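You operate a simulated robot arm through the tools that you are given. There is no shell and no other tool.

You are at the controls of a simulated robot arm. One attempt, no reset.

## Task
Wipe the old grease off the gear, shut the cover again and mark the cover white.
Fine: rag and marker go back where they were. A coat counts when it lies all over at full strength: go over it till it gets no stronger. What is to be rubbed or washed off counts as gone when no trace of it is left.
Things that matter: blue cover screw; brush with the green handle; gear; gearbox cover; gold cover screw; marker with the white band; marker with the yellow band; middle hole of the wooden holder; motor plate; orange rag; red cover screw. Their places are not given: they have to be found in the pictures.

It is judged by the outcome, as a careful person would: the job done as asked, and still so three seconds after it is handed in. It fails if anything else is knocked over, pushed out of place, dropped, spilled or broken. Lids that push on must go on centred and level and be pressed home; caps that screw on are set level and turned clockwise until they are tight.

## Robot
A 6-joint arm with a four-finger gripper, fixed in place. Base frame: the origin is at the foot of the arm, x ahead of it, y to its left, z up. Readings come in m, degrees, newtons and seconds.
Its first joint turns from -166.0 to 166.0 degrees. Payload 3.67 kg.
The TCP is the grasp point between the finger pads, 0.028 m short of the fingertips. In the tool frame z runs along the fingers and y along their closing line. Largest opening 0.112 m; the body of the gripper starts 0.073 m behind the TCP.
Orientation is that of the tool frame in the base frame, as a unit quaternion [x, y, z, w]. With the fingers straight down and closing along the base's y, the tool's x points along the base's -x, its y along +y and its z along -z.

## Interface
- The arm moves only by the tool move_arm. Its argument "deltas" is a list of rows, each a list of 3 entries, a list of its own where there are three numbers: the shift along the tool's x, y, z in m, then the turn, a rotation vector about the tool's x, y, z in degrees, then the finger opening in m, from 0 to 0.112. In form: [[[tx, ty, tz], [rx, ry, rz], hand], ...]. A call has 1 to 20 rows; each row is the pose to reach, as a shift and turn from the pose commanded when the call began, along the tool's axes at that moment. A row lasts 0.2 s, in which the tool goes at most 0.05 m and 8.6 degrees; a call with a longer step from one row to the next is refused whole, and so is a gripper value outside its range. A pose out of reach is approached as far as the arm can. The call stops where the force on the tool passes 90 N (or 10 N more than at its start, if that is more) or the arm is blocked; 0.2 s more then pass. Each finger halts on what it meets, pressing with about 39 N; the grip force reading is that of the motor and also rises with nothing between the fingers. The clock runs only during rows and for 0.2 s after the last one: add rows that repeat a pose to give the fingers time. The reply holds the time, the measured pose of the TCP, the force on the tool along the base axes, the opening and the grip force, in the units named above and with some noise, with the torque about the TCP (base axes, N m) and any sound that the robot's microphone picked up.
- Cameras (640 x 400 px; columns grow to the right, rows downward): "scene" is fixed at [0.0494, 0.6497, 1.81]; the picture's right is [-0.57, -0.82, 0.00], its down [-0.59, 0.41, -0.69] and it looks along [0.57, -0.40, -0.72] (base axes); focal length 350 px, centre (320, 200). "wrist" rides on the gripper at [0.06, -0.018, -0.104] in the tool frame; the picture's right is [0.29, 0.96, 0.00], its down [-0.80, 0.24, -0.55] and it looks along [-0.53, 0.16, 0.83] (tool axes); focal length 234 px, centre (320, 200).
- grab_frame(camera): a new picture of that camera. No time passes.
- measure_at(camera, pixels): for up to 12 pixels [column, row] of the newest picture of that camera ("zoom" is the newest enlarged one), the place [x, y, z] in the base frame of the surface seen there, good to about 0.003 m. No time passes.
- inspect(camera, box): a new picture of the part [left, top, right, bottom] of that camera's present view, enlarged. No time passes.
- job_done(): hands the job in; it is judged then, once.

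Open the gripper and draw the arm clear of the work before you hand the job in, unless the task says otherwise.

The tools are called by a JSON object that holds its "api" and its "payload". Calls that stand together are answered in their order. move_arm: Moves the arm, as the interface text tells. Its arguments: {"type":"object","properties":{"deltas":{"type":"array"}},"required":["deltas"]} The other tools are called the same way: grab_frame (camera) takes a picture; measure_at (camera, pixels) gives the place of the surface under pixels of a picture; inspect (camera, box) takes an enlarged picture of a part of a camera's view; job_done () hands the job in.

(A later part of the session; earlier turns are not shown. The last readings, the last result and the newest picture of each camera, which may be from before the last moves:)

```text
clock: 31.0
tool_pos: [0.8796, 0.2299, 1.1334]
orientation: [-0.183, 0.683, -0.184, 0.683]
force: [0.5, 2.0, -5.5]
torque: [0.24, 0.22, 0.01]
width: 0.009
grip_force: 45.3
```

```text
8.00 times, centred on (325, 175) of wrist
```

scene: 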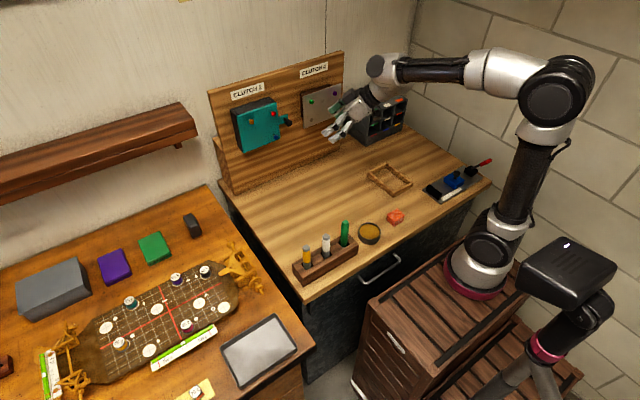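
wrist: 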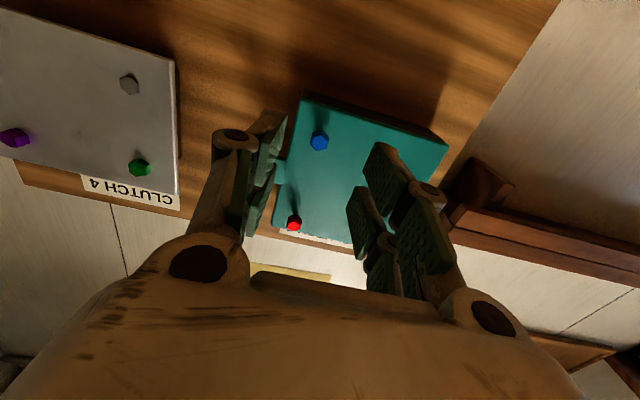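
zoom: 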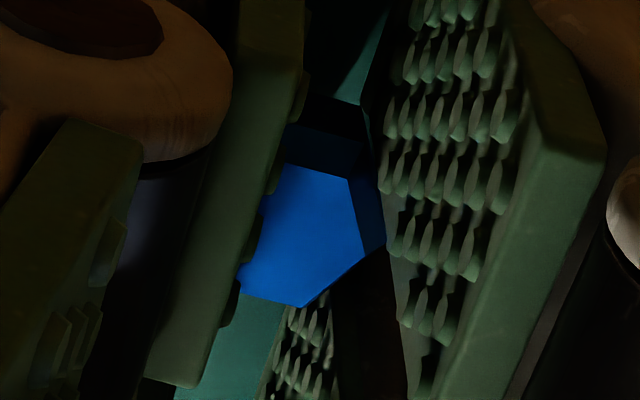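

The pads slip round the blue head (it stays fixed while the tool turns, torque about 0.24 N·m). Before trying more force, I release, back off and move in front of the knob (y 0.1845, z 1.177) to feel how the cover itself can move.

{"api": "move_arm", "payload": {"deltas": [[[0, 0, 0], [0, 0, 0], 0.03], [[0, 0, 0], [0, 0, 0], 0.03], [[0, 0, -0.035], [0, 0, 0], 0.03], [[0, 0, -0.07], [0, 0, 0], 0.03], [[-0.004, -0.0153, -0.07], [0, 0, 7.5], 0.04], [[-0.0076, -0.0306, -0.07], [0, 0, 15], 0.05], [[-0.0113, -0.046, -0.07], [0, 0, 22.5], 0.05], [[-0.0151, -0.0613, -0.07], [0, 0, 30], 0.05], [[-0.0151, -0.0613, -0.07], [0, 0, 30], 0.05]]}}

{"api": "grab_frame", "payload": {"camera": "wrist"}}

{"api": "inspect", "payload": {"camera": "wrist", "box": [260, 90, 380, 190]}}

```text
clock: 33.0
tool_pos: [0.8101, 0.184, 1.1764]
orientation: [0.001, 0.707, 0.0, 0.707]
force: [-0.6, 0.1, -0.2]
torque: [0.01, 0.01, 0.01]
width: 0.0502
grip_force: 0.0
```

```text
taken
```

wrist: 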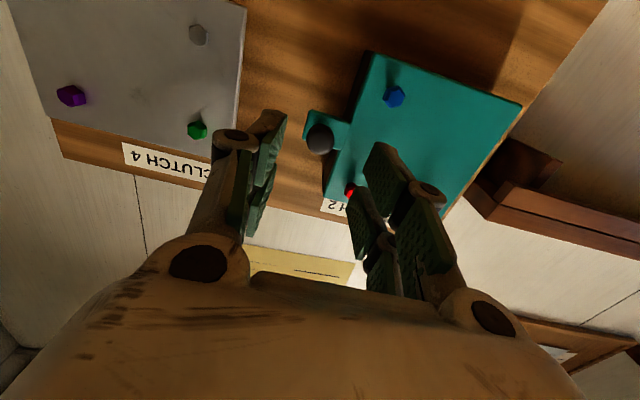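

```text
4.00 times, centred on (320, 140) of wrist
```

zoom: 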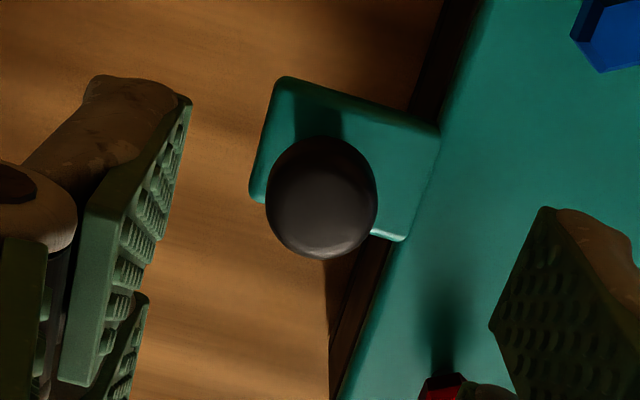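

The knob (about 20 mm across) is centred between the fingers at (320,140). I advance so the pads surround it, tips staying about 6 mm off the tab, and close.

{"api": "measure_at", "payload": {"camera": "wrist", "pixels": [[320, 139], [310, 140], [330, 140], [320, 150], [320, 130], [345, 130]]}}

{"api": "move_arm", "payload": {"deltas": [[[0.0, 0.0, 0.03], [0, 0, 0], 0.05], [[0.0, 0.0, 0.05], [0, 0, 0], 0.05], [[0, 0, 0.066], [0, 0, 0], 0.05], [[0, 0, 0.066], [0, 0, 0], 0.05], [[0, 0, 0.066], [0, 0, 0], 0.0], [[0, 0, 0.066], [0, 0, 0], 0.0], [[0, 0, 0.066], [0, 0, 0], 0.0]]}}

{"api": "grab_frame", "payload": {"camera": "wrist"}}

```text
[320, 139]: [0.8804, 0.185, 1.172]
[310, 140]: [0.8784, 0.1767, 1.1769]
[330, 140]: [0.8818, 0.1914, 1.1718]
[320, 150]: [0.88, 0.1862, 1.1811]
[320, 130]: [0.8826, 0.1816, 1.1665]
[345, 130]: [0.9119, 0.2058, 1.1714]
```

```text
clock: 34.6
tool_pos: [0.8744, 0.1844, 1.1768]
orientation: [0.001, 0.706, 0.0, 0.708]
force: [1.2, 6.4, 1.8]
torque: [0.0, -0.01, 0.04]
width: 0.0174
grip_force: 44.6
```

```text
taken
```

wrist: 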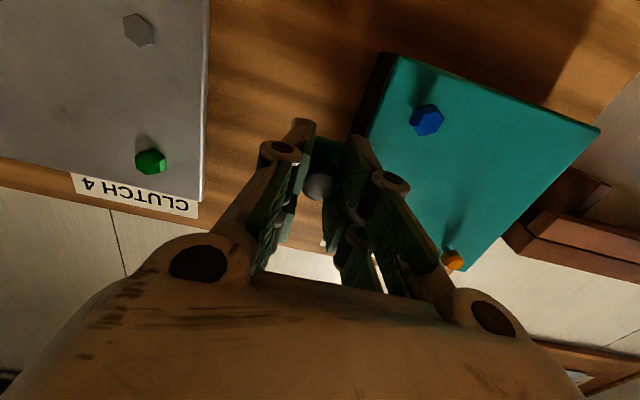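

The knob is gripped (17.4 mm). I nudge it gently by 3 mm up and then back, reading the force, to see whether the cover swings.

{"api": "move_arm", "payload": {"deltas": [[[-0.003, 0, 0], [0, 0, 0], 0.0], [[-0.003, 0, 0], [0, 0, 0], 0.0]]}}

{"api": "move_arm", "payload": {"deltas": [[[0.006, 0, 0], [0, 0, 0], 0.0], [[0.006, 0, 0], [0, 0, 0], 0.0]]}}

{"api": "move_arm", "payload": {"deltas": [[[-0.003, 0, -0.003], [0, 0, 0], 0.0], [[-0.003, 0, -0.003], [0, 0, 0], 0.0]]}}

{"api": "inspect", "payload": {"camera": "scene", "box": [220, 80, 340, 190]}}

```text
clock: 35.2
tool_pos: [0.8754, 0.1848, 1.1772]
orientation: [0.0, 0.709, 0.0, 0.705]
force: [-1.4, 6.4, -21.0]
torque: [-0.01, 0.19, 0.54]
width: 0.0177
grip_force: 44.6
```

```text
clock: 35.8
tool_pos: [0.8746, 0.1855, 1.1761]
orientation: [0.001, 0.705, 0.001, 0.709]
force: [4.5, 9.9, 12.6]
torque: [0.03, 0.0, -0.32]
width: 0.0179
grip_force: 44.2
```

```text
clock: 36.4
tool_pos: [0.8723, 0.1855, 1.1761]
orientation: [-0.001, 0.706, 0.0, 0.708]
force: [5.4, 13.1, 6.9]
torque: [0.01, -0.55, -0.16]
width: 0.0183
grip_force: 44.9
```

```text
3.64 times, centred on (280, 135) of scene
```

zoom: 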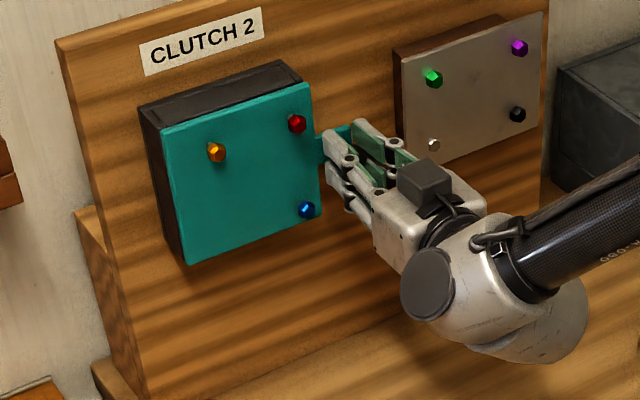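

Up/down pushes meet resistance, but pulling outward moved with only 5 N. The cover's right edge may be coming forward; I pull another 8 mm.

{"api": "move_arm", "payload": {"deltas": [[[0, 0, -0.004], [0, 0, 0], 0.0], [[0, 0, -0.008], [0, 0, 0], 0.0], [[0, 0, -0.008], [0, 0, 0], 0.0]]}}

{"api": "grab_frame", "payload": {"camera": "wrist"}}

{"api": "inspect", "payload": {"camera": "scene", "box": [220, 80, 340, 190]}}

```text
clock: 37.2
tool_pos: [0.8634, 0.1863, 1.1762]
orientation: [-0.001, 0.706, 0.001, 0.708]
force: [8.8, 29.5, 7.5]
torque: [0.01, -0.06, 0.18]
width: 0.0183
grip_force: 44.7
```

```text
taken
```

wrist: 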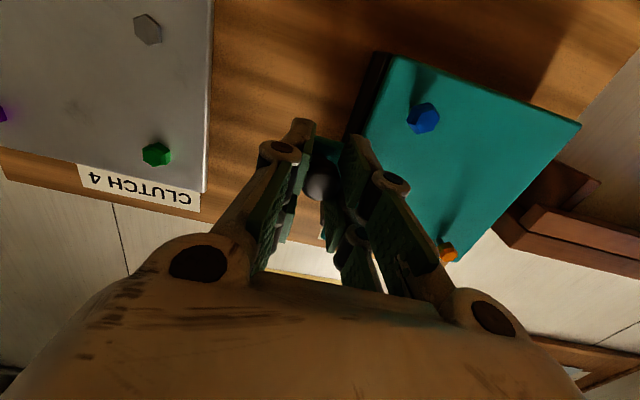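

```text
3.64 times, centred on (280, 135) of scene
```

zoom: 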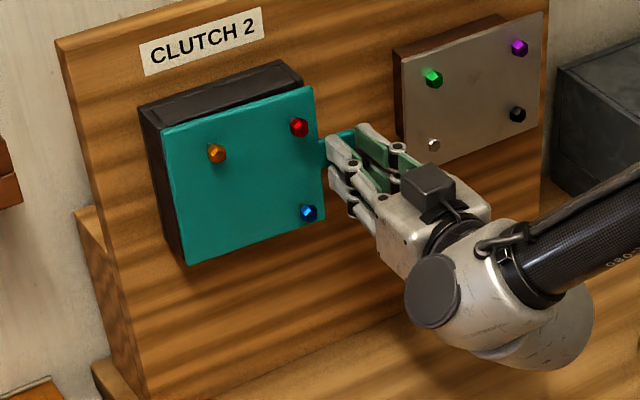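

The cover is a door hinged on its left edge: the red and blue heads moved while gold stayed almost still. I measure points on the cover face now to find the opening angle and the hinge line.

{"api": "measure_at", "payload": {"camera": "wrist", "pixels": [[395, 80], [390, 105], [440, 95], [480, 110], [520, 125], [555, 128], [420, 170], [440, 200], [460, 200], [500, 170], [540, 150], [575, 128]]}}

{"api": "inspect", "payload": {"camera": "wrist", "box": [340, 40, 600, 270]}}

```text
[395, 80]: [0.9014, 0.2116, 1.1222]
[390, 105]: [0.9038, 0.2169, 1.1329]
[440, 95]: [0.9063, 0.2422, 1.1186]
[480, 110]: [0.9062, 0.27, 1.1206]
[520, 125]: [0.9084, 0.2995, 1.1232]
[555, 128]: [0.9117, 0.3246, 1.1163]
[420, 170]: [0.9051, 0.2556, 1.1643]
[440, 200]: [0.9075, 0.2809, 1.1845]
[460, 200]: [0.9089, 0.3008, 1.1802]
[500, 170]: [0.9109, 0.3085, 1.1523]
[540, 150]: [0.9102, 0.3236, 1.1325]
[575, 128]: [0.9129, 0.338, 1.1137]
```

```text
1.74 times, centred on (470, 155) of wrist
```

zoom: 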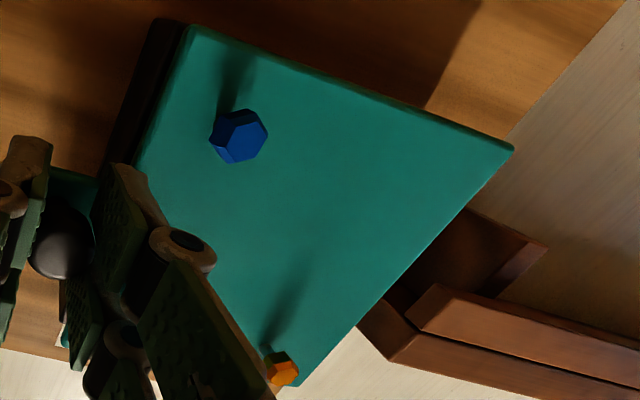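

The face is open about 5° with the hinge near (0.916, 0.340). I follow the arc, turning the tool along with the cover up to 24°, and check forces.

{"api": "move_arm", "payload": {"deltas": [[[0, 0.0073, -0.0096], [8, 0, 0], 0.0], [[0, 0.0174, -0.0297], [16, 0, 0], 0.0], [[0, 0.0303, -0.0481], [24, 0, 0], 0.0], [[0, 0.0303, -0.0481], [24, 0, 0], 0.0]]}}

{"api": "inspect", "payload": {"camera": "scene", "box": [200, 70, 360, 200]}}

```text
clock: 38.2
tool_pos: [0.8159, 0.2128, 1.1776]
orientation: [0.149, 0.691, -0.148, 0.692]
force: [-2.4, -7.8, 1.1]
torque: [-0.07, -0.31, -0.61]
width: 0.0183
grip_force: 45.1
```

```text
3.08 times, centred on (280, 135) of scene
```

zoom: 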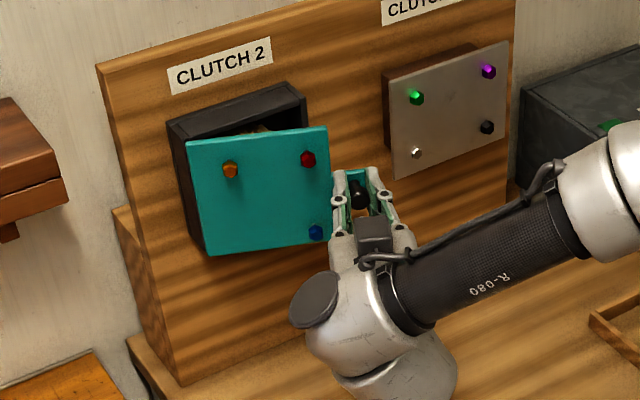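

The cover opens smoothly (24° now, forces small) and the gearbox inside shows. I carry on along the arc to 56°.

{"api": "move_arm", "payload": {"deltas": [[[0, 0.0073, -0.0212], [8, 0, 0], 0.0], [[0, 0.0174, -0.0413], [16, 0, 0], 0.0], [[0, 0.0303, -0.0597], [24, 0, 0], 0.0], [[0, 0.0456, -0.0761], [32, 0, 0], 0.0], [[0, 0.0456, -0.0761], [32, 0, 0], 0.0]]}}

{"api": "grab_frame", "payload": {"camera": "scene"}}

{"api": "inspect", "payload": {"camera": "scene", "box": [200, 70, 360, 200]}}

```text
clock: 39.4
tool_pos: [0.76, 0.2873, 1.1767]
orientation: [0.334, 0.623, -0.335, 0.623]
force: [-67.6, -31.3, -22.3]
torque: [-0.19, -0.26, -0.92]
width: 0.0185
grip_force: 45.7
```

```text
taken
```

scene: 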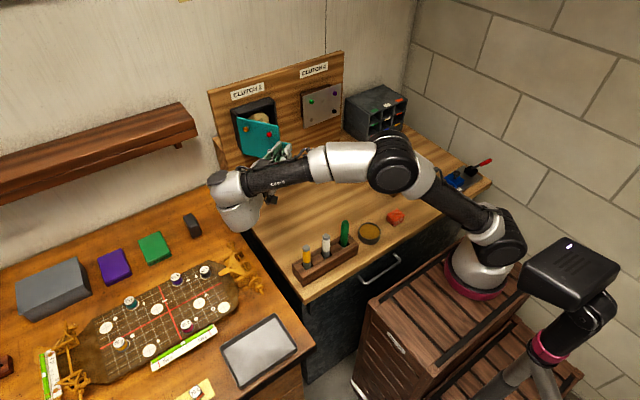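

```text
3.08 times, centred on (280, 135) of scene
```

zoom: 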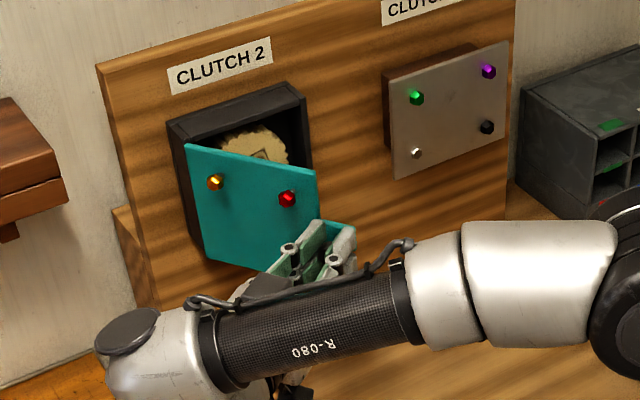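

The force (−68, −31 N) points radially outward, so my arc was a few mm too tight; the hinge lies nearer (0.909, 0.347). I ease outward, open the fingers and back straight off the knob, leaving the cover open at about 56°.

{"api": "move_arm", "payload": {"deltas": [[[0, -0.0048, -0.0012], [0, 0, 0], 0.0], [[0, -0.0048, -0.0012], [0, 0, 0], 0.02], [[0, -0.0048, -0.0012], [0, 0, 0], 0.045], [[0, -0.0048, -0.0012], [0, 0, 0], 0.045], [[0, -0.0048, -0.03], [0, 0, 0], 0.045], [[0, -0.0048, -0.06], [0, 0, 0], 0.045], [[0, -0.0048, -0.06], [0, 0, 0], 0.045]]}}

{"api": "grab_frame", "payload": {"camera": "scene"}}

{"api": "inspect", "payload": {"camera": "scene", "box": [200, 70, 360, 200]}}

{"api": "grab_frame", "payload": {"camera": "wrist"}}

```text
clock: 41.0
tool_pos: [0.7264, 0.333, 1.1746]
orientation: [0.332, 0.625, -0.33, 0.624]
force: [-0.3, 0.0, 0.1]
torque: [-0.01, 0.01, -0.02]
width: 0.0452
grip_force: 0.1
```

```text
taken
```

scene: 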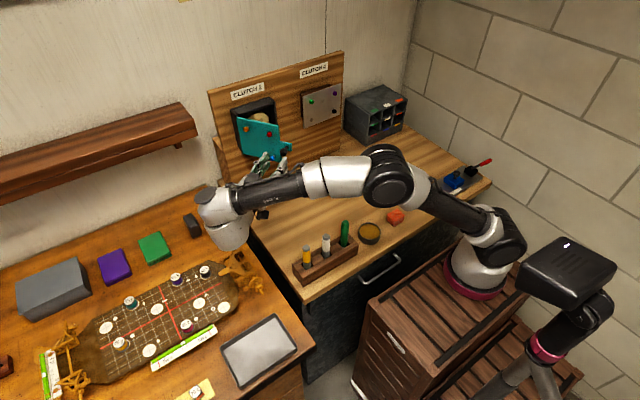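

```text
3.08 times, centred on (280, 135) of scene
```

zoom: 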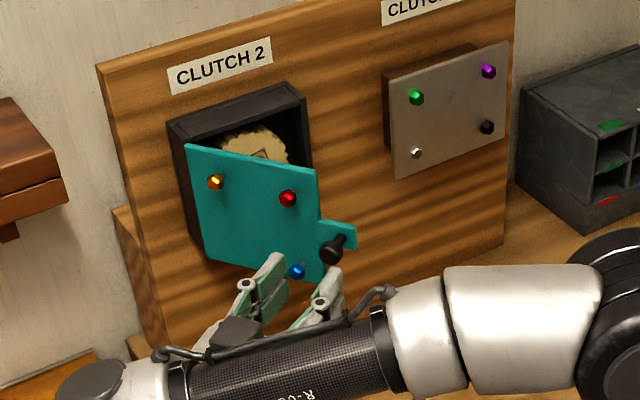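

```text
taken
```

wrist: 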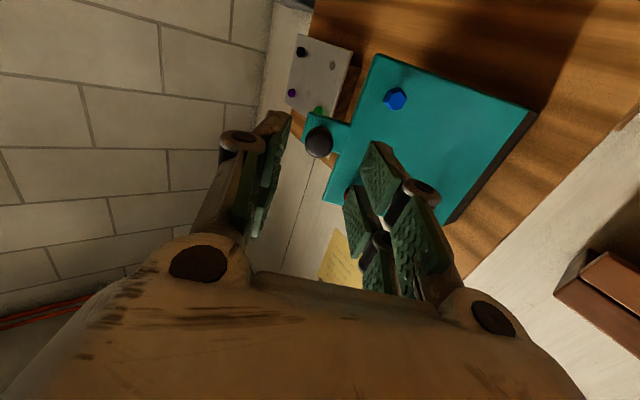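

The cover stays open at about 55° by hinge friction, and the gear with old grease shows behind it. I bring the tool back to the straight-ahead posture, first backing off in −x to clear the knob.

{"api": "move_arm", "payload": {"deltas": [[[0, -0.0276, -0.0307], [0, 0, 0], 0.045], [[0, -0.0607, -0.053], [0, 0, 0], 0.045], [[0, -0.0941, -0.0393], [-8, 0, 0], 0.03], [[0, -0.1109, -0.0144], [-16, 0, 0], 0.0], [[0, -0.1276, 0.0104], [-24, 0, 0], 0.0], [[0, -0.1444, 0.0353], [-32, 0, 0], 0.0], [[0, -0.1473, 0.0575], [-40, 0, 0], 0.0], [[0, -0.1446, 0.0714], [-48, 0, 0], 0.0], [[0, -0.1502, 0.0797], [-56, 0, 0], 0.0], [[0, -0.1502, 0.0797], [-56, 0, 0], 0.0]]}}

{"api": "grab_frame", "payload": {"camera": "wrist"}}

{"api": "grab_frame", "payload": {"camera": "scene"}}

```text
clock: 43.2
tool_pos: [0.6479, 0.185, 1.177]
orientation: [0.0, 0.707, 0.0, 0.707]
force: [-0.8, 0.5, -0.5]
torque: [0.01, 0.01, -0.01]
width: 0.0
grip_force: 35.4
out of reach, approached as far as the arm can: row 1, 2
```

```text
taken
```

wrist: 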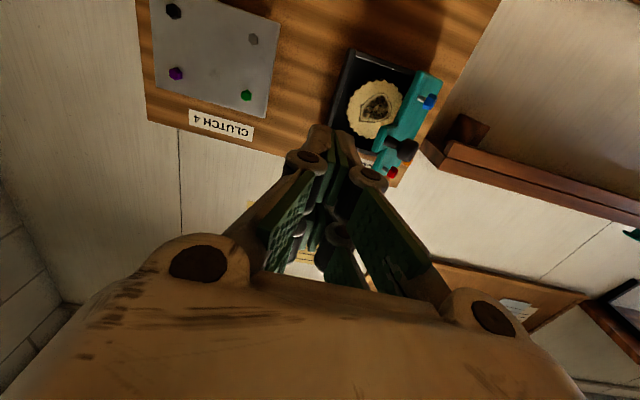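

```text
taken
```

scene: 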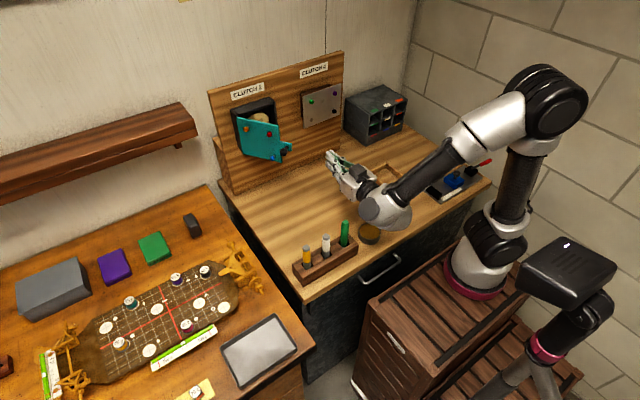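

The gear now shows at (375,108): a tan gear with a dark patch of old grease in the middle. I zoom in and measure it and the cover.

{"api": "inspect", "payload": {"camera": "wrist", "box": [330, 40, 450, 190]}}

{"api": "measure_at", "payload": {"camera": "wrist", "pixels": [[375, 105], [355, 100], [395, 95], [365, 130], [378, 85], [345, 130], [370, 65], [425, 80], [405, 120], [395, 148], [428, 102], [392, 172]]}}

```text
2.67 times, centred on (390, 115) of wrist
```

zoom: 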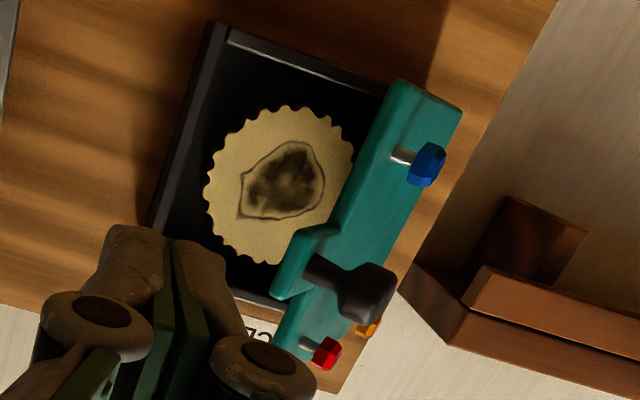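

```text
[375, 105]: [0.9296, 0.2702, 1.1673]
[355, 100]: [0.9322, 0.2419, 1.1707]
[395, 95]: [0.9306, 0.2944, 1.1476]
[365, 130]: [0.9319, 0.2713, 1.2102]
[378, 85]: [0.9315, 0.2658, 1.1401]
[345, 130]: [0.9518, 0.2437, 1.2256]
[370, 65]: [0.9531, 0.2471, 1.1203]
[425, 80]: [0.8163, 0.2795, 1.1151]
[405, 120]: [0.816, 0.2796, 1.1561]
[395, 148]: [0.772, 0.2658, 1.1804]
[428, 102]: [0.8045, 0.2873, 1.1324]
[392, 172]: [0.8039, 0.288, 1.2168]
```

Gear face is at x ≈ 0.931, centre about (0.27, 1.175), with the grease patch in its middle. I roll the tool −90° (thin side toward the cover, camera to the right) and move to y ≈ 0.205, ready to go in beside the cover's free edge.

{"api": "move_arm", "payload": {"deltas": [[[0, 0.002, 0.008], [0, 0, -8.2], 0.0], [[0, 0.004, 0.016], [0, 0, -16.4], 0.0], [[0, 0.006, 0.024], [0, 0, -24.6], 0.0], [[0, 0.008, 0.032], [0, 0, -32.8], 0.0], [[0, 0.01, 0.04], [0, 0, -41], 0.0], [[0, 0.012, 0.048], [0, 0, -49.2], 0.0], [[0, 0.014, 0.056], [0, 0, -57.4], 0.0], [[0, 0.016, 0.064], [0, 0, -65.6], 0.0], [[0, 0.018, 0.072], [0, 0, -73.8], 0.0], [[0, 0.02, 0.08], [0, 0, -82], 0.0], [[0, 0.02, 0.08], [0, 0, -90], 0.0], [[0, 0.02, 0.08], [0, 0, -90], 0.0]]}}

{"api": "grab_frame", "payload": {"camera": "wrist"}}

{"api": "inspect", "payload": {"camera": "scene", "box": [200, 70, 380, 220]}}

```text
clock: 45.8
tool_pos: [0.729, 0.2048, 1.1777]
orientation: [0.5, -0.5, 0.5, -0.5]
force: [-0.4, -0.1, -0.1]
torque: [0.01, -0.02, -0.03]
width: 0.0003
grip_force: 35.6
```

```text
taken
```

wrist: 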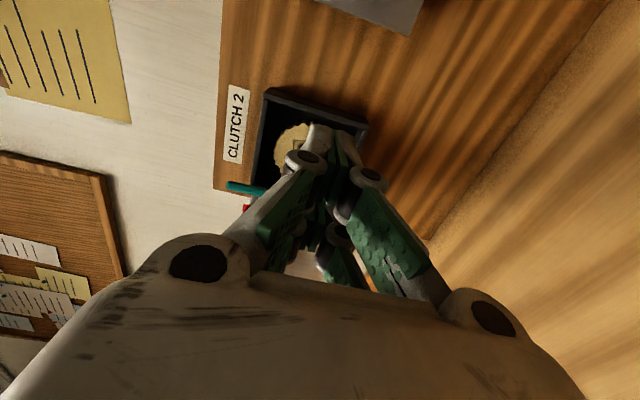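

```text
2.67 times, centred on (290, 145) of scene
```

zoom: 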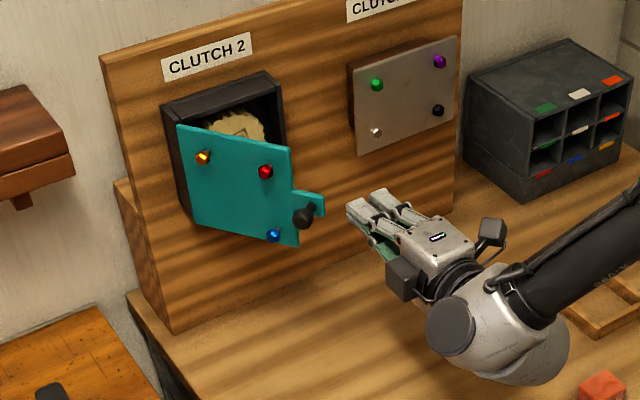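

The tool is clear to the right of the cover. I advance 0.10 m to pass behind the free edge, then sweep left slowly so the finger side pushes the cover further open.

{"api": "move_arm", "payload": {"deltas": [[[0, 0, 0.035], [0, 0, 0], 0.0], [[0, 0, 0.07], [0, 0, 0], 0.0], [[0, 0, 0.1], [0, 0, 0], 0.0], [[-0.02, 0, 0.1], [0, 0, 0], 0.0], [[-0.035, 0, 0.1], [0, 0, 0], 0.0], [[-0.05, 0, 0.1], [0, 0, 0], 0.0], [[-0.065, 0, 0.1], [0, 0, 0], 0.0], [[-0.08, 0, 0.1], [0, 0, 0], 0.0], [[-0.08, 0, 0.1], [0, 0, 0], 0.0]]}}

{"api": "inspect", "payload": {"camera": "scene", "box": [200, 70, 380, 220]}}

```text
clock: 47.5
tool_pos: [0.8191, 0.274, 1.177]
orientation: [-0.499, 0.502, -0.5, 0.498]
force: [-70.0, -26.4, 12.1]
torque: [0.17, 0.63, 2.56]
width: 0.0062
grip_force: 35.8
stopped in row 8: the force on the tool passed its limit at 104 N (the readings are from after the stop); the commanded pose is now the measured one
```

```text
2.67 times, centred on (290, 145) of scene
```

zoom: 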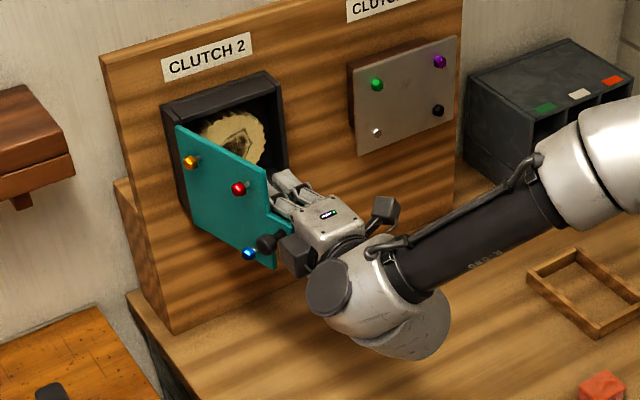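

The push stopped: the tab's end jammed against the gripper body (force −70 N along x), with the cover now near 70°. I ease off to the right, draw back about 0.06 m so that only the fingertips touch, and push on from there.

{"api": "move_arm", "payload": {"deltas": [[[0.015, 0, 0], [0, 0, 0], 0.0], [[0.025, 0, -0.01], [0, 0, 0], 0.0], [[0.025, 0, -0.035], [0, 0, 0], 0.0], [[0.025, 0, -0.056], [0, 0, 0], 0.0], [[0.01, 0, -0.056], [0, 0, 0], 0.0], [[-0.005, 0, -0.056], [0, 0, 0], 0.0], [[-0.02, 0, -0.056], [0, 0, 0], 0.0], [[-0.035, 0, -0.056], [0, 0, 0], 0.0], [[-0.05, 0, -0.056], [0, 0, 0], 0.0], [[-0.05, 0, -0.056], [0, 0, 0], 0.0]]}}

{"api": "inspect", "payload": {"camera": "scene", "box": [200, 70, 380, 220]}}

```text
clock: 49.8
tool_pos: [0.7704, 0.3269, 1.1754]
orientation: [-0.5, 0.502, -0.502, 0.496]
force: [0.3, 0.1, -0.4]
torque: [0.0, -0.02, -0.01]
width: 0.0
grip_force: 35.9
```

```text
2.67 times, centred on (290, 145) of scene
```

zoom: 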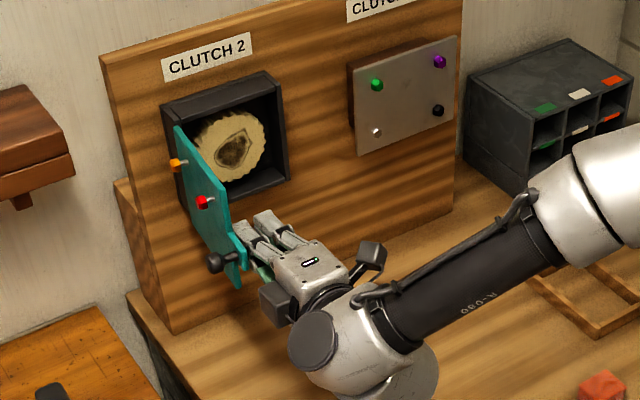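

The cover moves freely now and is near 90°. I keep pushing left to open it past 110°.

{"api": "move_arm", "payload": {"deltas": [[[-0.015, 0, 0], [0, 0, 0], 0.0], [[-0.03, 0, 0], [0, 0, 0], 0.0], [[-0.045, 0, 0], [0, 0, 0], 0.0], [[-0.06, 0, 0], [0, 0, 0], 0.0], [[-0.075, 0, 0], [0, 0, 0], 0.0], [[-0.075, 0, 0], [0, 0, 0], 0.0]]}}

{"api": "inspect", "payload": {"camera": "scene", "box": [200, 70, 380, 220]}}

```text
clock: 51.1
tool_pos: [0.7696, 0.3987, 1.1751]
orientation: [-0.5, 0.503, -0.501, 0.496]
force: [-3.4, -9.4, 1.6]
torque: [0.07, -0.03, -0.16]
width: 0.0059
grip_force: 35.5
```

```text
2.67 times, centred on (290, 145) of scene
```

zoom: 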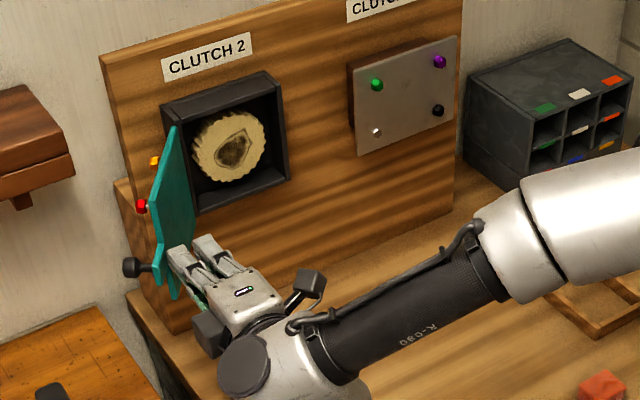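

The cover stands open at roughly 115–120° and the whole gear is exposed. Now I draw away from the cover and turn the tool downwards over the rag's area near (0.53, 0).

{"api": "move_arm", "payload": {"deltas": [[[0.04, 0, -0.01], [0, 0, 0], 0.0], [[0.08, 0, -0.02], [0, 0, 0], 0.02], [[0.1013, 0, -0.0347], [-4.62, 4.62, 4.62], 0.04], [[0.1227, 0, -0.0493], [-9.24, 9.24, 9.24], 0.06], [[0.144, 0, -0.064], [-13.86, 13.86, 13.86], 0.08], [[0.1653, 0, -0.0787], [-18.48, 18.48, 18.48], 0.08], [[0.1867, 0, -0.0933], [-23.1, 23.1, 23.1], 0.08], [[0.208, 0, -0.108], [-27.72, 27.72, 27.72], 0.08], [[0.2293, 0, -0.1227], [-32.34, 32.34, 32.34], 0.08], [[0.2507, 0, -0.1373], [-36.96, 36.96, 36.96], 0.08], [[0.272, 0, -0.152], [-41.58, 41.58, 41.58], 0.08], [[0.2933, 0, -0.1667], [-46.2, 46.2, 46.2], 0.08], [[0.3147, 0, -0.1813], [-50.82, 50.82, 50.82], 0.08], [[0.336, 0, -0.196], [-55.44, 55.44, 55.44], 0.08], [[0.3573, 0, -0.2107], [-60.06, 60.06, 60.06], 0.08], [[0.3787, 0, -0.2253], [-64.68, 64.68, 64.68], 0.08], [[0.4, 0, -0.24], [-69.3, 69.3, 69.3], 0.08], [[0.4, 0, -0.24], [-69.3, 69.3, 69.3], 0.08]]}}

{"api": "grab_frame", "payload": {"camera": "wrist"}}

{"api": "grab_frame", "payload": {"camera": "scene"}}

```text
clock: 55.0
tool_pos: [0.5341, 0.0076, 1.1514]
orientation: [0.0, 0.991, -0.125, 0.049]
force: [0.4, -0.6, 0.3]
torque: [0.0, -0.01, 0.0]
width: 0.0803
grip_force: 0.0
out of reach, approached as far as the arm can: row 15, 16, 17, 18
```

```text
taken
```

wrist: 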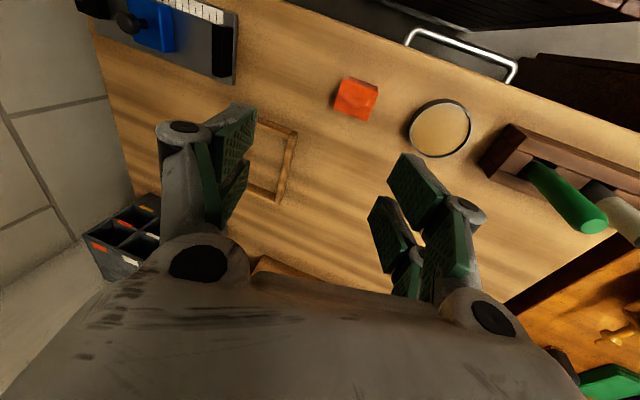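

```text
taken
```

scene: 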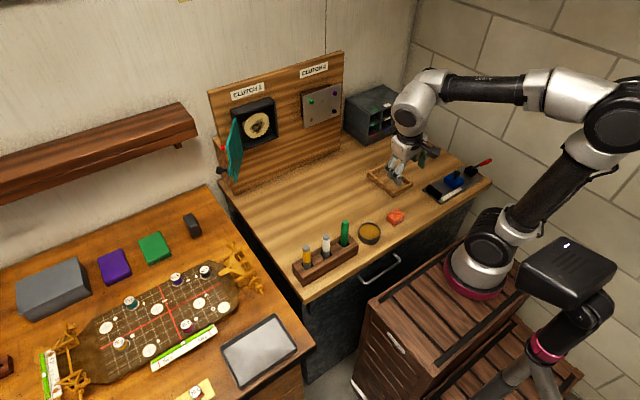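

The rag is at (356,98) in the wrist view, the grease pot at (440,130). I zoom in and measure the rag's corners.

{"api": "inspect", "payload": {"camera": "wrist", "box": [310, 60, 410, 140]}}

{"api": "inspect", "payload": {"camera": "scene", "box": [370, 195, 420, 235]}}

{"api": "measure_at", "payload": {"camera": "wrist", "pixels": [[345, 82], [374, 89], [366, 117], [338, 107], [356, 100], [377, 100], [430, 110], [445, 150], [350, 125], [385, 115], [290, 180], [330, 60]]}}

```text
5.00 times, centred on (360, 100) of wrist
```

zoom: 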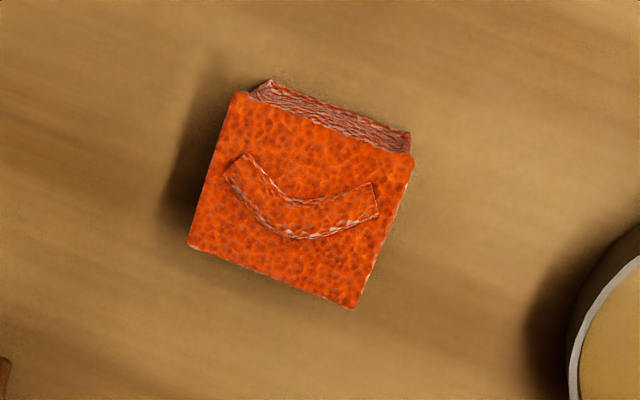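

```text
10.00 times, centred on (395, 215) of scene
```

zoom: 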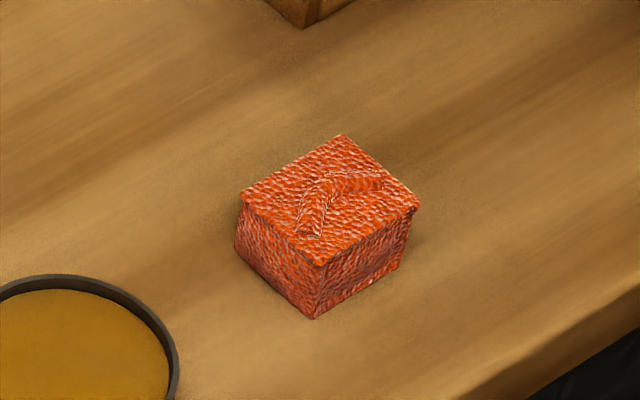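

```text
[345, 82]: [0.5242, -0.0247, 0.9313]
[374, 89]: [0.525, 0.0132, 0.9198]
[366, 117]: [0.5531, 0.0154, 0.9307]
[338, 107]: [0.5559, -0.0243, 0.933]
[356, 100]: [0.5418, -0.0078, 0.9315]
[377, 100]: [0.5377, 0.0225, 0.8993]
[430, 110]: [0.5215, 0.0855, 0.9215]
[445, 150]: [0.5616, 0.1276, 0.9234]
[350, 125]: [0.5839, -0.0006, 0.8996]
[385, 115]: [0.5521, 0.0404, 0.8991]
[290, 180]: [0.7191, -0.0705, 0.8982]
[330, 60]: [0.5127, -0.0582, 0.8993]
```

The rag spans x 0.523–0.556, y −0.026–0.016, z 0.899–0.932, centre (0.5395, −0.005), lined up with the base axes. The last pose was out of reach near the base, so I lower the tool 0.1 m with a little forward shift and read the pose again.

{"api": "move_arm", "payload": {"deltas": [[[-0.01, 0, 0.03], [0, 0, 0], 0.08], [[-0.02, 0, 0.06], [0, 0, 0], 0.08], [[-0.02, 0, 0.1], [0, 0, 0], 0.08], [[-0.02, 0, 0.1], [0, 0, 0], 0.08]]}}

```text
clock: 56.0
tool_pos: [0.5628, -0.0176, 1.0563]
orientation: [-0.001, 0.991, -0.125, 0.048]
force: [0.0, 0.4, 0.5]
torque: [0.03, 0.0, -0.05]
width: 0.0797
grip_force: 0.1
```

The tool is still tilted about 15°. I level it (straight down) while moving above the rag centre at z ≈ 1.0.

{"api": "move_arm", "payload": {"deltas": [[[0.0095, 0.0086, 0.0163], [-4.8, 1.83, 0], 0.07], [[0.0189, 0.0173, 0.0326], [-9.6, 3.67, 0], 0.06], [[0.0284, 0.0259, 0.0489], [-14.4, 5.5, 0], 0.06], [[0.0284, 0.0259, 0.0489], [-14.4, 5.5, 0], 0.06]]}}

{"api": "grab_frame", "payload": {"camera": "wrist"}}

```text
clock: 57.0
tool_pos: [0.5513, -0.0088, 1.0074]
orientation: [-0.001, 0.995, -0.097, 0.037]
force: [-0.4, 0.1, -0.5]
torque: [0.03, 0.03, -0.02]
width: 0.0599
grip_force: 0.0
out of reach, approached as far as the arm can: row 1, 2, 3, 4
```

```text
taken
```

wrist: 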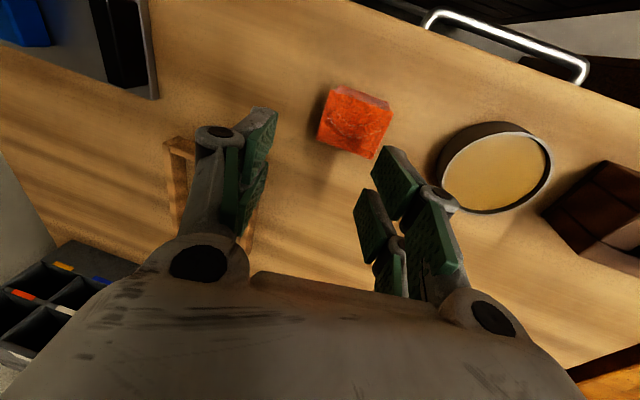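

Straight down isn't reachable this close to the base at this height. I tilt the tool 20° (fingers pointing back toward the base, in the pad plane), which moves the wrist outward.

{"api": "move_arm", "payload": {"deltas": [[[0.0031, 0.0013, 0.0014], [-2.75, 6.0, -0.5], 0.06], [[0.0062, 0.0026, 0.0028], [-5.5, 12.0, -1.0], 0.06], [[0.0092, 0.0038, 0.0042], [-8.25, 18.1, -1.5], 0.06], [[0.0123, 0.0051, 0.0056], [-11.0, 24.1, -1.94], 0.06], [[0.0123, 0.0051, 0.0056], [-11.0, 24.1, -1.94], 0.06]]}}

{"api": "grab_frame", "payload": {"camera": "wrist"}}

{"api": "grab_frame", "payload": {"camera": "scene"}}

```text
clock: 58.0
tool_pos: [0.5369, -0.0713, 0.9546]
orientation: [-0.005, 0.988, -0.103, -0.113]
force: [0.5, -0.7, -0.9]
torque: [0.08, 0.07, -0.02]
width: 0.065
grip_force: 0.1
out of reach, approached as far as the arm can: row 1, 2, 3, 4, 5
stopped in row 5: the force on the tool passed its limit at 232 N (the readings are from after the stop); the commanded pose is now the measured one
```

```text
taken
```

wrist: 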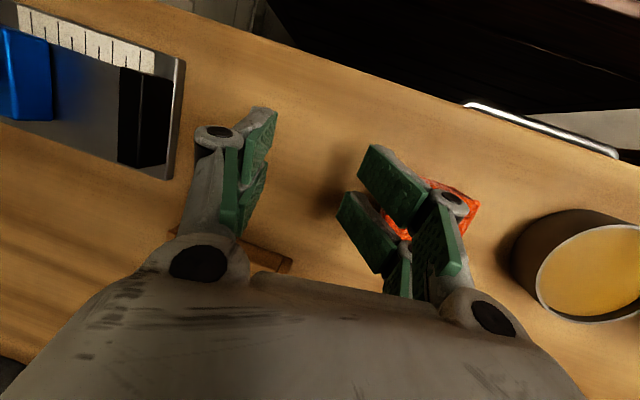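

```text
taken
```

scene: 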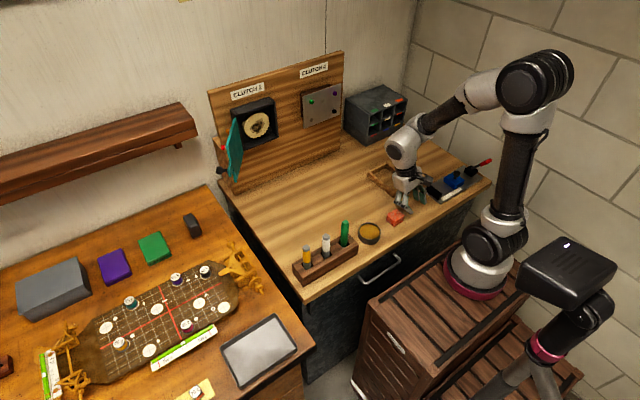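

The arm took a large detour (TCP now at y = −0.071, z = 0.955) and stopped on contact near the rag. I lift straight away from here and check what was touched.

{"api": "inspect", "payload": {"camera": "scene", "box": [360, 150, 460, 240]}}

{"api": "measure_at", "payload": {"camera": "wrist", "pixels": [[470, 205], [395, 232], [450, 185], [465, 230], [600, 260]]}}

```text
4.44 times, centred on (410, 195) of scene
```

zoom: 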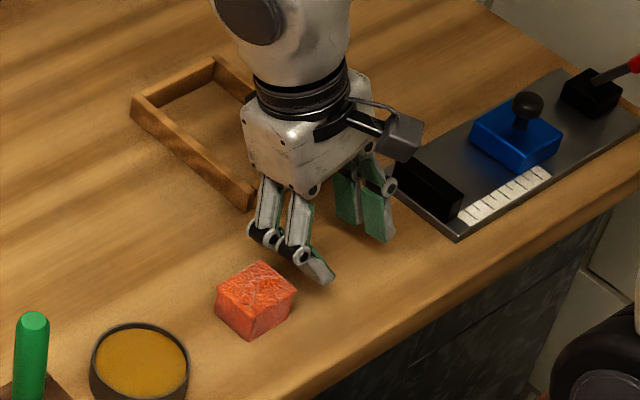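

```text
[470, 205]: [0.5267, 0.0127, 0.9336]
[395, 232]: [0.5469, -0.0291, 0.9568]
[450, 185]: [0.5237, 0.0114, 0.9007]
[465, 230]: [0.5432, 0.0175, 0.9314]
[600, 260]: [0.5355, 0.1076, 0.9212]
```

The rag and tray look unmoved (rag corners within 3 mm of before). I lift straight up, then move outward to a comfortable spot (0.66, −0.005, 1.06) and level the tool there.

{"api": "move_arm", "payload": {"deltas": [[[0.0056, -0.005, -0.0238], [0, 0, 0], 0.065], [[0.0112, -0.0101, -0.0476], [0, 0, 0], 0.065], [[-0.0154, 0.0022, -0.0709], [-2.96, -3.25, 0.15], 0.065], [[-0.042, 0.0146, -0.0942], [-5.9, -6.5, 0.3], 0.065], [[-0.0687, 0.0269, -0.1175], [-8.9, -9.75, 0.45], 0.065], [[-0.0953, 0.0393, -0.1408], [-11.85, -13, 0.58], 0.065], [[-0.0953, 0.0393, -0.1408], [-11.85, -13, 0.58], 0.065]]}}

{"api": "grab_frame", "payload": {"camera": "wrist"}}

{"api": "grab_frame", "payload": {"camera": "scene"}}

```text
clock: 59.6
tool_pos: [0.6579, -0.0729, 1.0247]
orientation: [-0.011, 0.994, -0.109, 0.017]
force: [0.1, 0.0, 0.1]
torque: [0.0, -0.04, -0.04]
width: 0.0651
grip_force: 0.0
out of reach, approached as far as the arm can: row 1, 2, 3, 4, 5, 6, 7
```

```text
taken
```

wrist: 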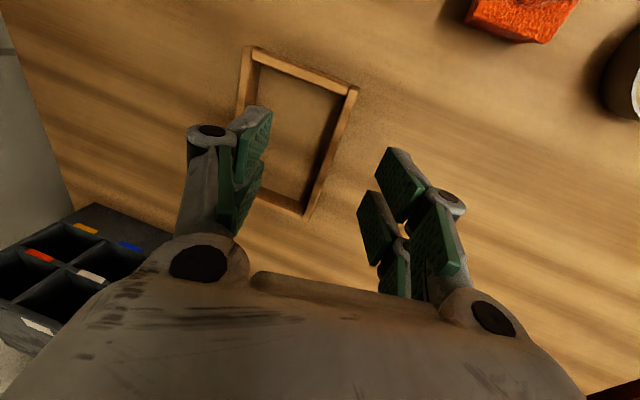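

```text
taken
```

scene: 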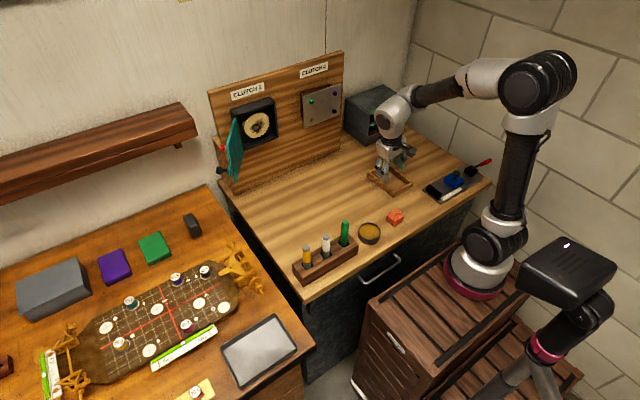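

The arm still reports out of reach even here, keeping a sideways tilt, so a wrist joint seems to be at its limit. I look at the arm's posture closely.

{"api": "inspect", "payload": {"camera": "scene", "box": [350, 30, 620, 220]}}

```text
2.11 times, centred on (485, 125) of scene
```

zoom: 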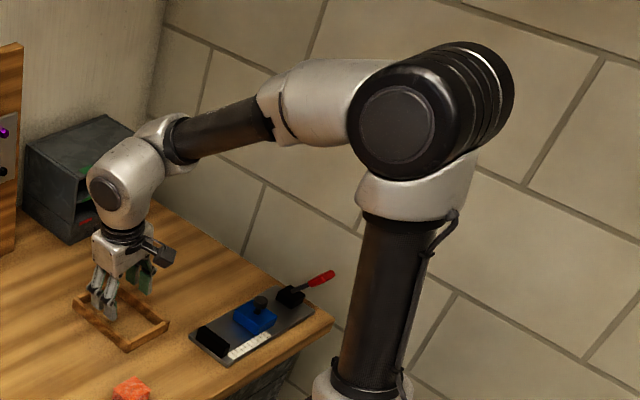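

The arm has a roll joint along the forearm, and my last reorientation seems to have wound it to its limit. I unwind by swinging the tool up over the right-hand side (pointing forward-right), then I will go to straight ahead.

{"api": "move_arm", "payload": {"deltas": [[[0.0035, 0.0016, -0.0204], [1.84, -5.38, 5.69], 0.065], [[0.0069, 0.0032, -0.0408], [3.69, -10.76, 11.38], 0.065], [[0.0104, 0.0048, -0.0612], [5.53, -16.13, 17.07], 0.065], [[0.0138, 0.0064, -0.0816], [7.38, -21.51, 22.76], 0.065], [[0.0173, 0.008, -0.102], [9.22, -26.89, 28.44], 0.065], [[0.0207, 0.0096, -0.1225], [11.07, -32.27, 34.13], 0.065], [[0.0242, 0.0112, -0.1429], [12.91, -37.64, 39.82], 0.065], [[0.0276, 0.0128, -0.1633], [14.76, -43.02, 45.51], 0.065], [[0.0311, 0.0144, -0.1837], [16.6, -48.4, 51.2], 0.065], [[0.0311, 0.0144, -0.1837], [16.6, -48.4, 51.2], 0.065]]}}

{"api": "inspect", "payload": {"camera": "scene", "box": [320, 30, 620, 230]}}

```text
clock: 61.8
tool_pos: [0.6189, -0.0198, 1.2]
orientation: [0.367, 0.784, -0.212, 0.453]
force: [0.1, -1.1, 0.6]
torque: [0.01, 0.02, 0.04]
width: 0.0647
grip_force: 0.0
```

```text
2.00 times, centred on (470, 130) of scene
```

zoom: 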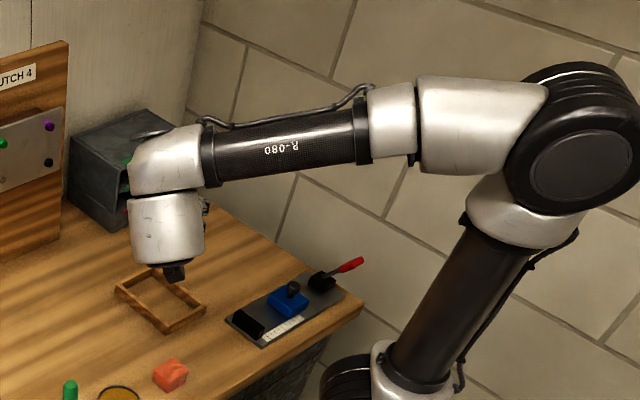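

That pose was reached exactly, so the joint is off its limit. I now swing to pointing straight ahead at y = 0, in the arm's own plane.

{"api": "move_arm", "payload": {"deltas": [[[0.0011, 0.0018, -0.0019], [-6.97, -4.01, -1.87], 0.065], [[0.0022, 0.0037, -0.0038], [-13.94, -8.01, -3.74], 0.065], [[0.0033, 0.0055, -0.0057], [-20.9, -12.0, -5.6], 0.065], [[0.0044, 0.0074, -0.0076], [-27.9, -16.0, -7.5], 0.065], [[0.0055, 0.0092, -0.0095], [-34.9, -20.0, -9.4], 0.065], [[0.0066, 0.011, -0.0114], [-41.8, -24.0, -11.2], 0.065], [[0.0077, 0.0129, -0.0133], [-48.8, -28.05, -13.1], 0.065], [[0.0077, 0.0129, -0.0133], [-48.8, -28.05, -13.1], 0.065]]}}

{"api": "inspect", "payload": {"camera": "scene", "box": [300, 30, 620, 240]}}

```text
clock: 63.6
tool_pos: [0.6374, 0.0201, 1.2319]
orientation: [-0.001, 0.707, 0.001, 0.707]
force: [-0.4, 0.1, 0.3]
torque: [-0.01, -0.03, 0.02]
width: 0.0648
grip_force: 0.1
out of reach, approached as far as the arm can: row 6, 7, 8
```

```text
1.90 times, centred on (460, 135) of scene
```

zoom: 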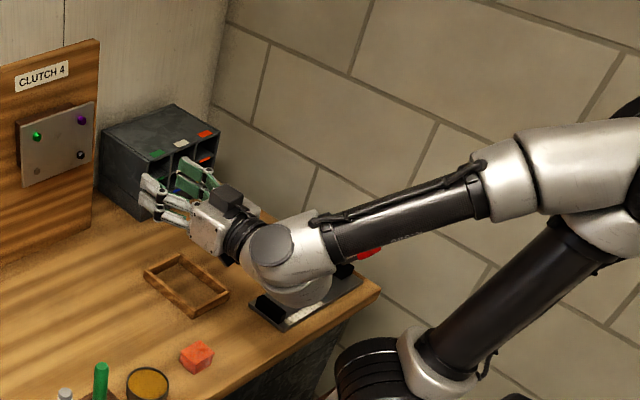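

Posture is forward now, with a small shortfall in position. I move onto y = 0 and pitch the tool down in the arm's plane, first 49°.

{"api": "move_arm", "payload": {"deltas": [[[0.01, -0.01, 0.01], [0, 0, 0], 0.065], [[0.015, -0.02, 0.02], [0, 0, 0], 0.065], [[0.015, -0.02, 0.02], [0, 8.2, 0], 0.065], [[0.015, -0.02, 0.02], [0, 16.4, 0], 0.065], [[0.015, -0.02, 0.02], [0, 24.6, 0], 0.065], [[0.015, -0.02, 0.02], [0, 32.8, 0], 0.065], [[0.015, -0.02, 0.02], [0, 41, 0], 0.065], [[0.015, -0.02, 0.02], [0, 49.2, 0], 0.065], [[0.015, -0.02, 0.02], [0, 49.2, 0], 0.065]]}}

{"api": "inspect", "payload": {"camera": "scene", "box": [300, 30, 620, 240]}}

```text
clock: 65.6
tool_pos: [0.6548, 0.0306, 1.2084]
orientation: [0.004, 0.932, -0.012, 0.362]
force: [0.6, -0.3, 0.1]
torque: [0.01, 0.01, -0.03]
width: 0.065
grip_force: 0.0
out of reach, approached as far as the arm can: row 1, 2, 7, 8, 9
```

```text
1.90 times, centred on (460, 135) of scene
```

zoom: 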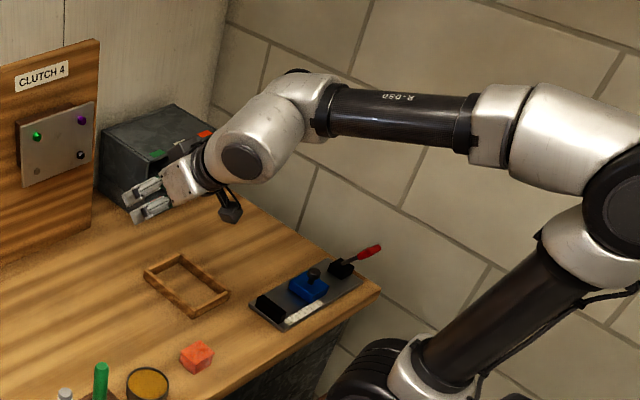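

The tool follows but position drifts (y = 0.03), so a wrist joint is still near a limit. I look closely at the wrist links to infer which one.

{"api": "inspect", "payload": {"camera": "scene", "box": [350, 50, 500, 160]}}

{"api": "inspect", "payload": {"camera": "scene", "box": [440, 50, 640, 310]}}

```text
3.64 times, centred on (425, 105) of scene
```

zoom: 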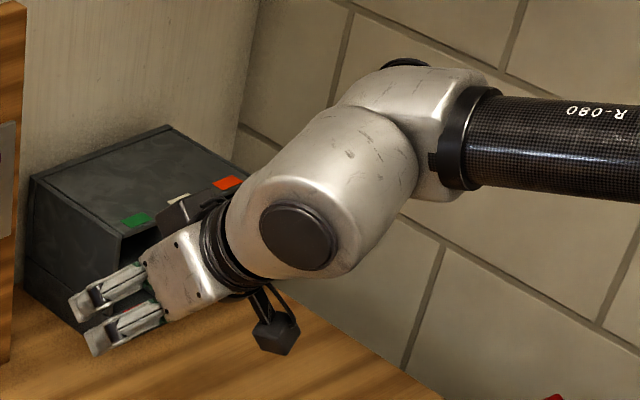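

```text
1.54 times, centred on (540, 180) of scene
```

zoom: 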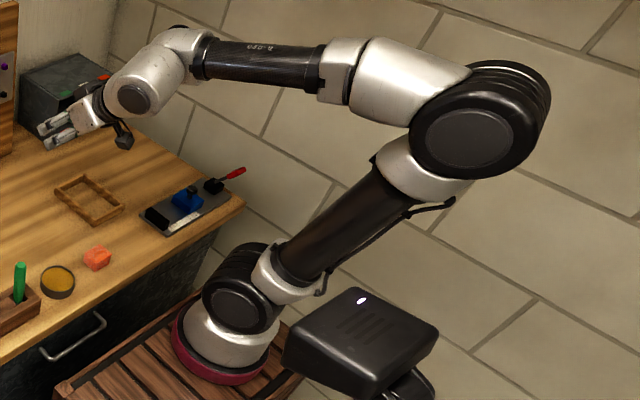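

I measure points along the arm itself (base, elbow, forearm tube ends, wrist) to understand its geometry.

{"api": "grab_frame", "payload": {"camera": "scene"}}

{"api": "measure_at", "payload": {"camera": "scene", "pixels": [[422, 118], [448, 88], [464, 85], [500, 92], [520, 95], [545, 95], [590, 145], [570, 165], [530, 205], [495, 250], [480, 290], [420, 75]]}}

```text
taken
```

scene: 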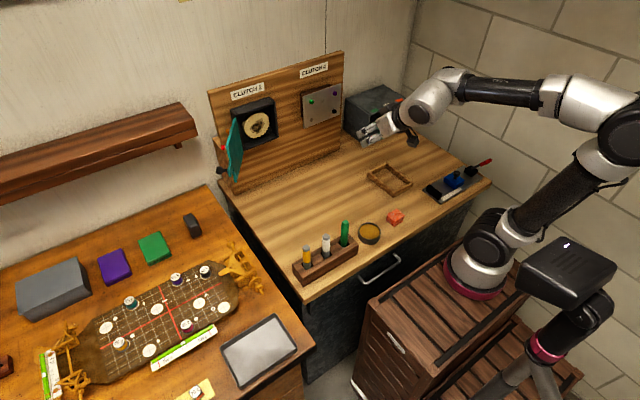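

```text
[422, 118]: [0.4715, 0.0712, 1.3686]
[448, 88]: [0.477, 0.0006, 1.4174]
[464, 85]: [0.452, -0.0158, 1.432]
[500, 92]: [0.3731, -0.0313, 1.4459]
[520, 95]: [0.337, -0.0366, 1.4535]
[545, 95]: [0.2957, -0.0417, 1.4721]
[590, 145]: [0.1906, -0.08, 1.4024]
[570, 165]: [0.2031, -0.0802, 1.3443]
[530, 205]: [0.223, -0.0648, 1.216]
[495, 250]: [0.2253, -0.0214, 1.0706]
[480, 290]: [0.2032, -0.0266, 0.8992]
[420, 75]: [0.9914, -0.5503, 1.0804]
```

I measure the base ring and cabinet around the arm's foot to see where the base axis really is.

{"api": "measure_at", "payload": {"camera": "scene", "pixels": [[447, 280], [458, 292], [475, 297], [495, 295], [504, 285], [470, 270], [420, 310], [380, 310], [490, 230], [462, 262], [508, 265], [545, 345]]}}

```text
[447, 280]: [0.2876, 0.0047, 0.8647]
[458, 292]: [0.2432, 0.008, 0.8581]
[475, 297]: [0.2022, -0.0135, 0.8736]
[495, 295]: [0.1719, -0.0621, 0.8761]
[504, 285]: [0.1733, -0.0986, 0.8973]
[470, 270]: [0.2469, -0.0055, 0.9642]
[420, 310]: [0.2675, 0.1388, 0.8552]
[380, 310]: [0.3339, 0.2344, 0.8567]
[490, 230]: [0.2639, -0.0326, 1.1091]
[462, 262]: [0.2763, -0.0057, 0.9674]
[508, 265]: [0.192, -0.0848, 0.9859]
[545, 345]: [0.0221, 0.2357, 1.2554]
```

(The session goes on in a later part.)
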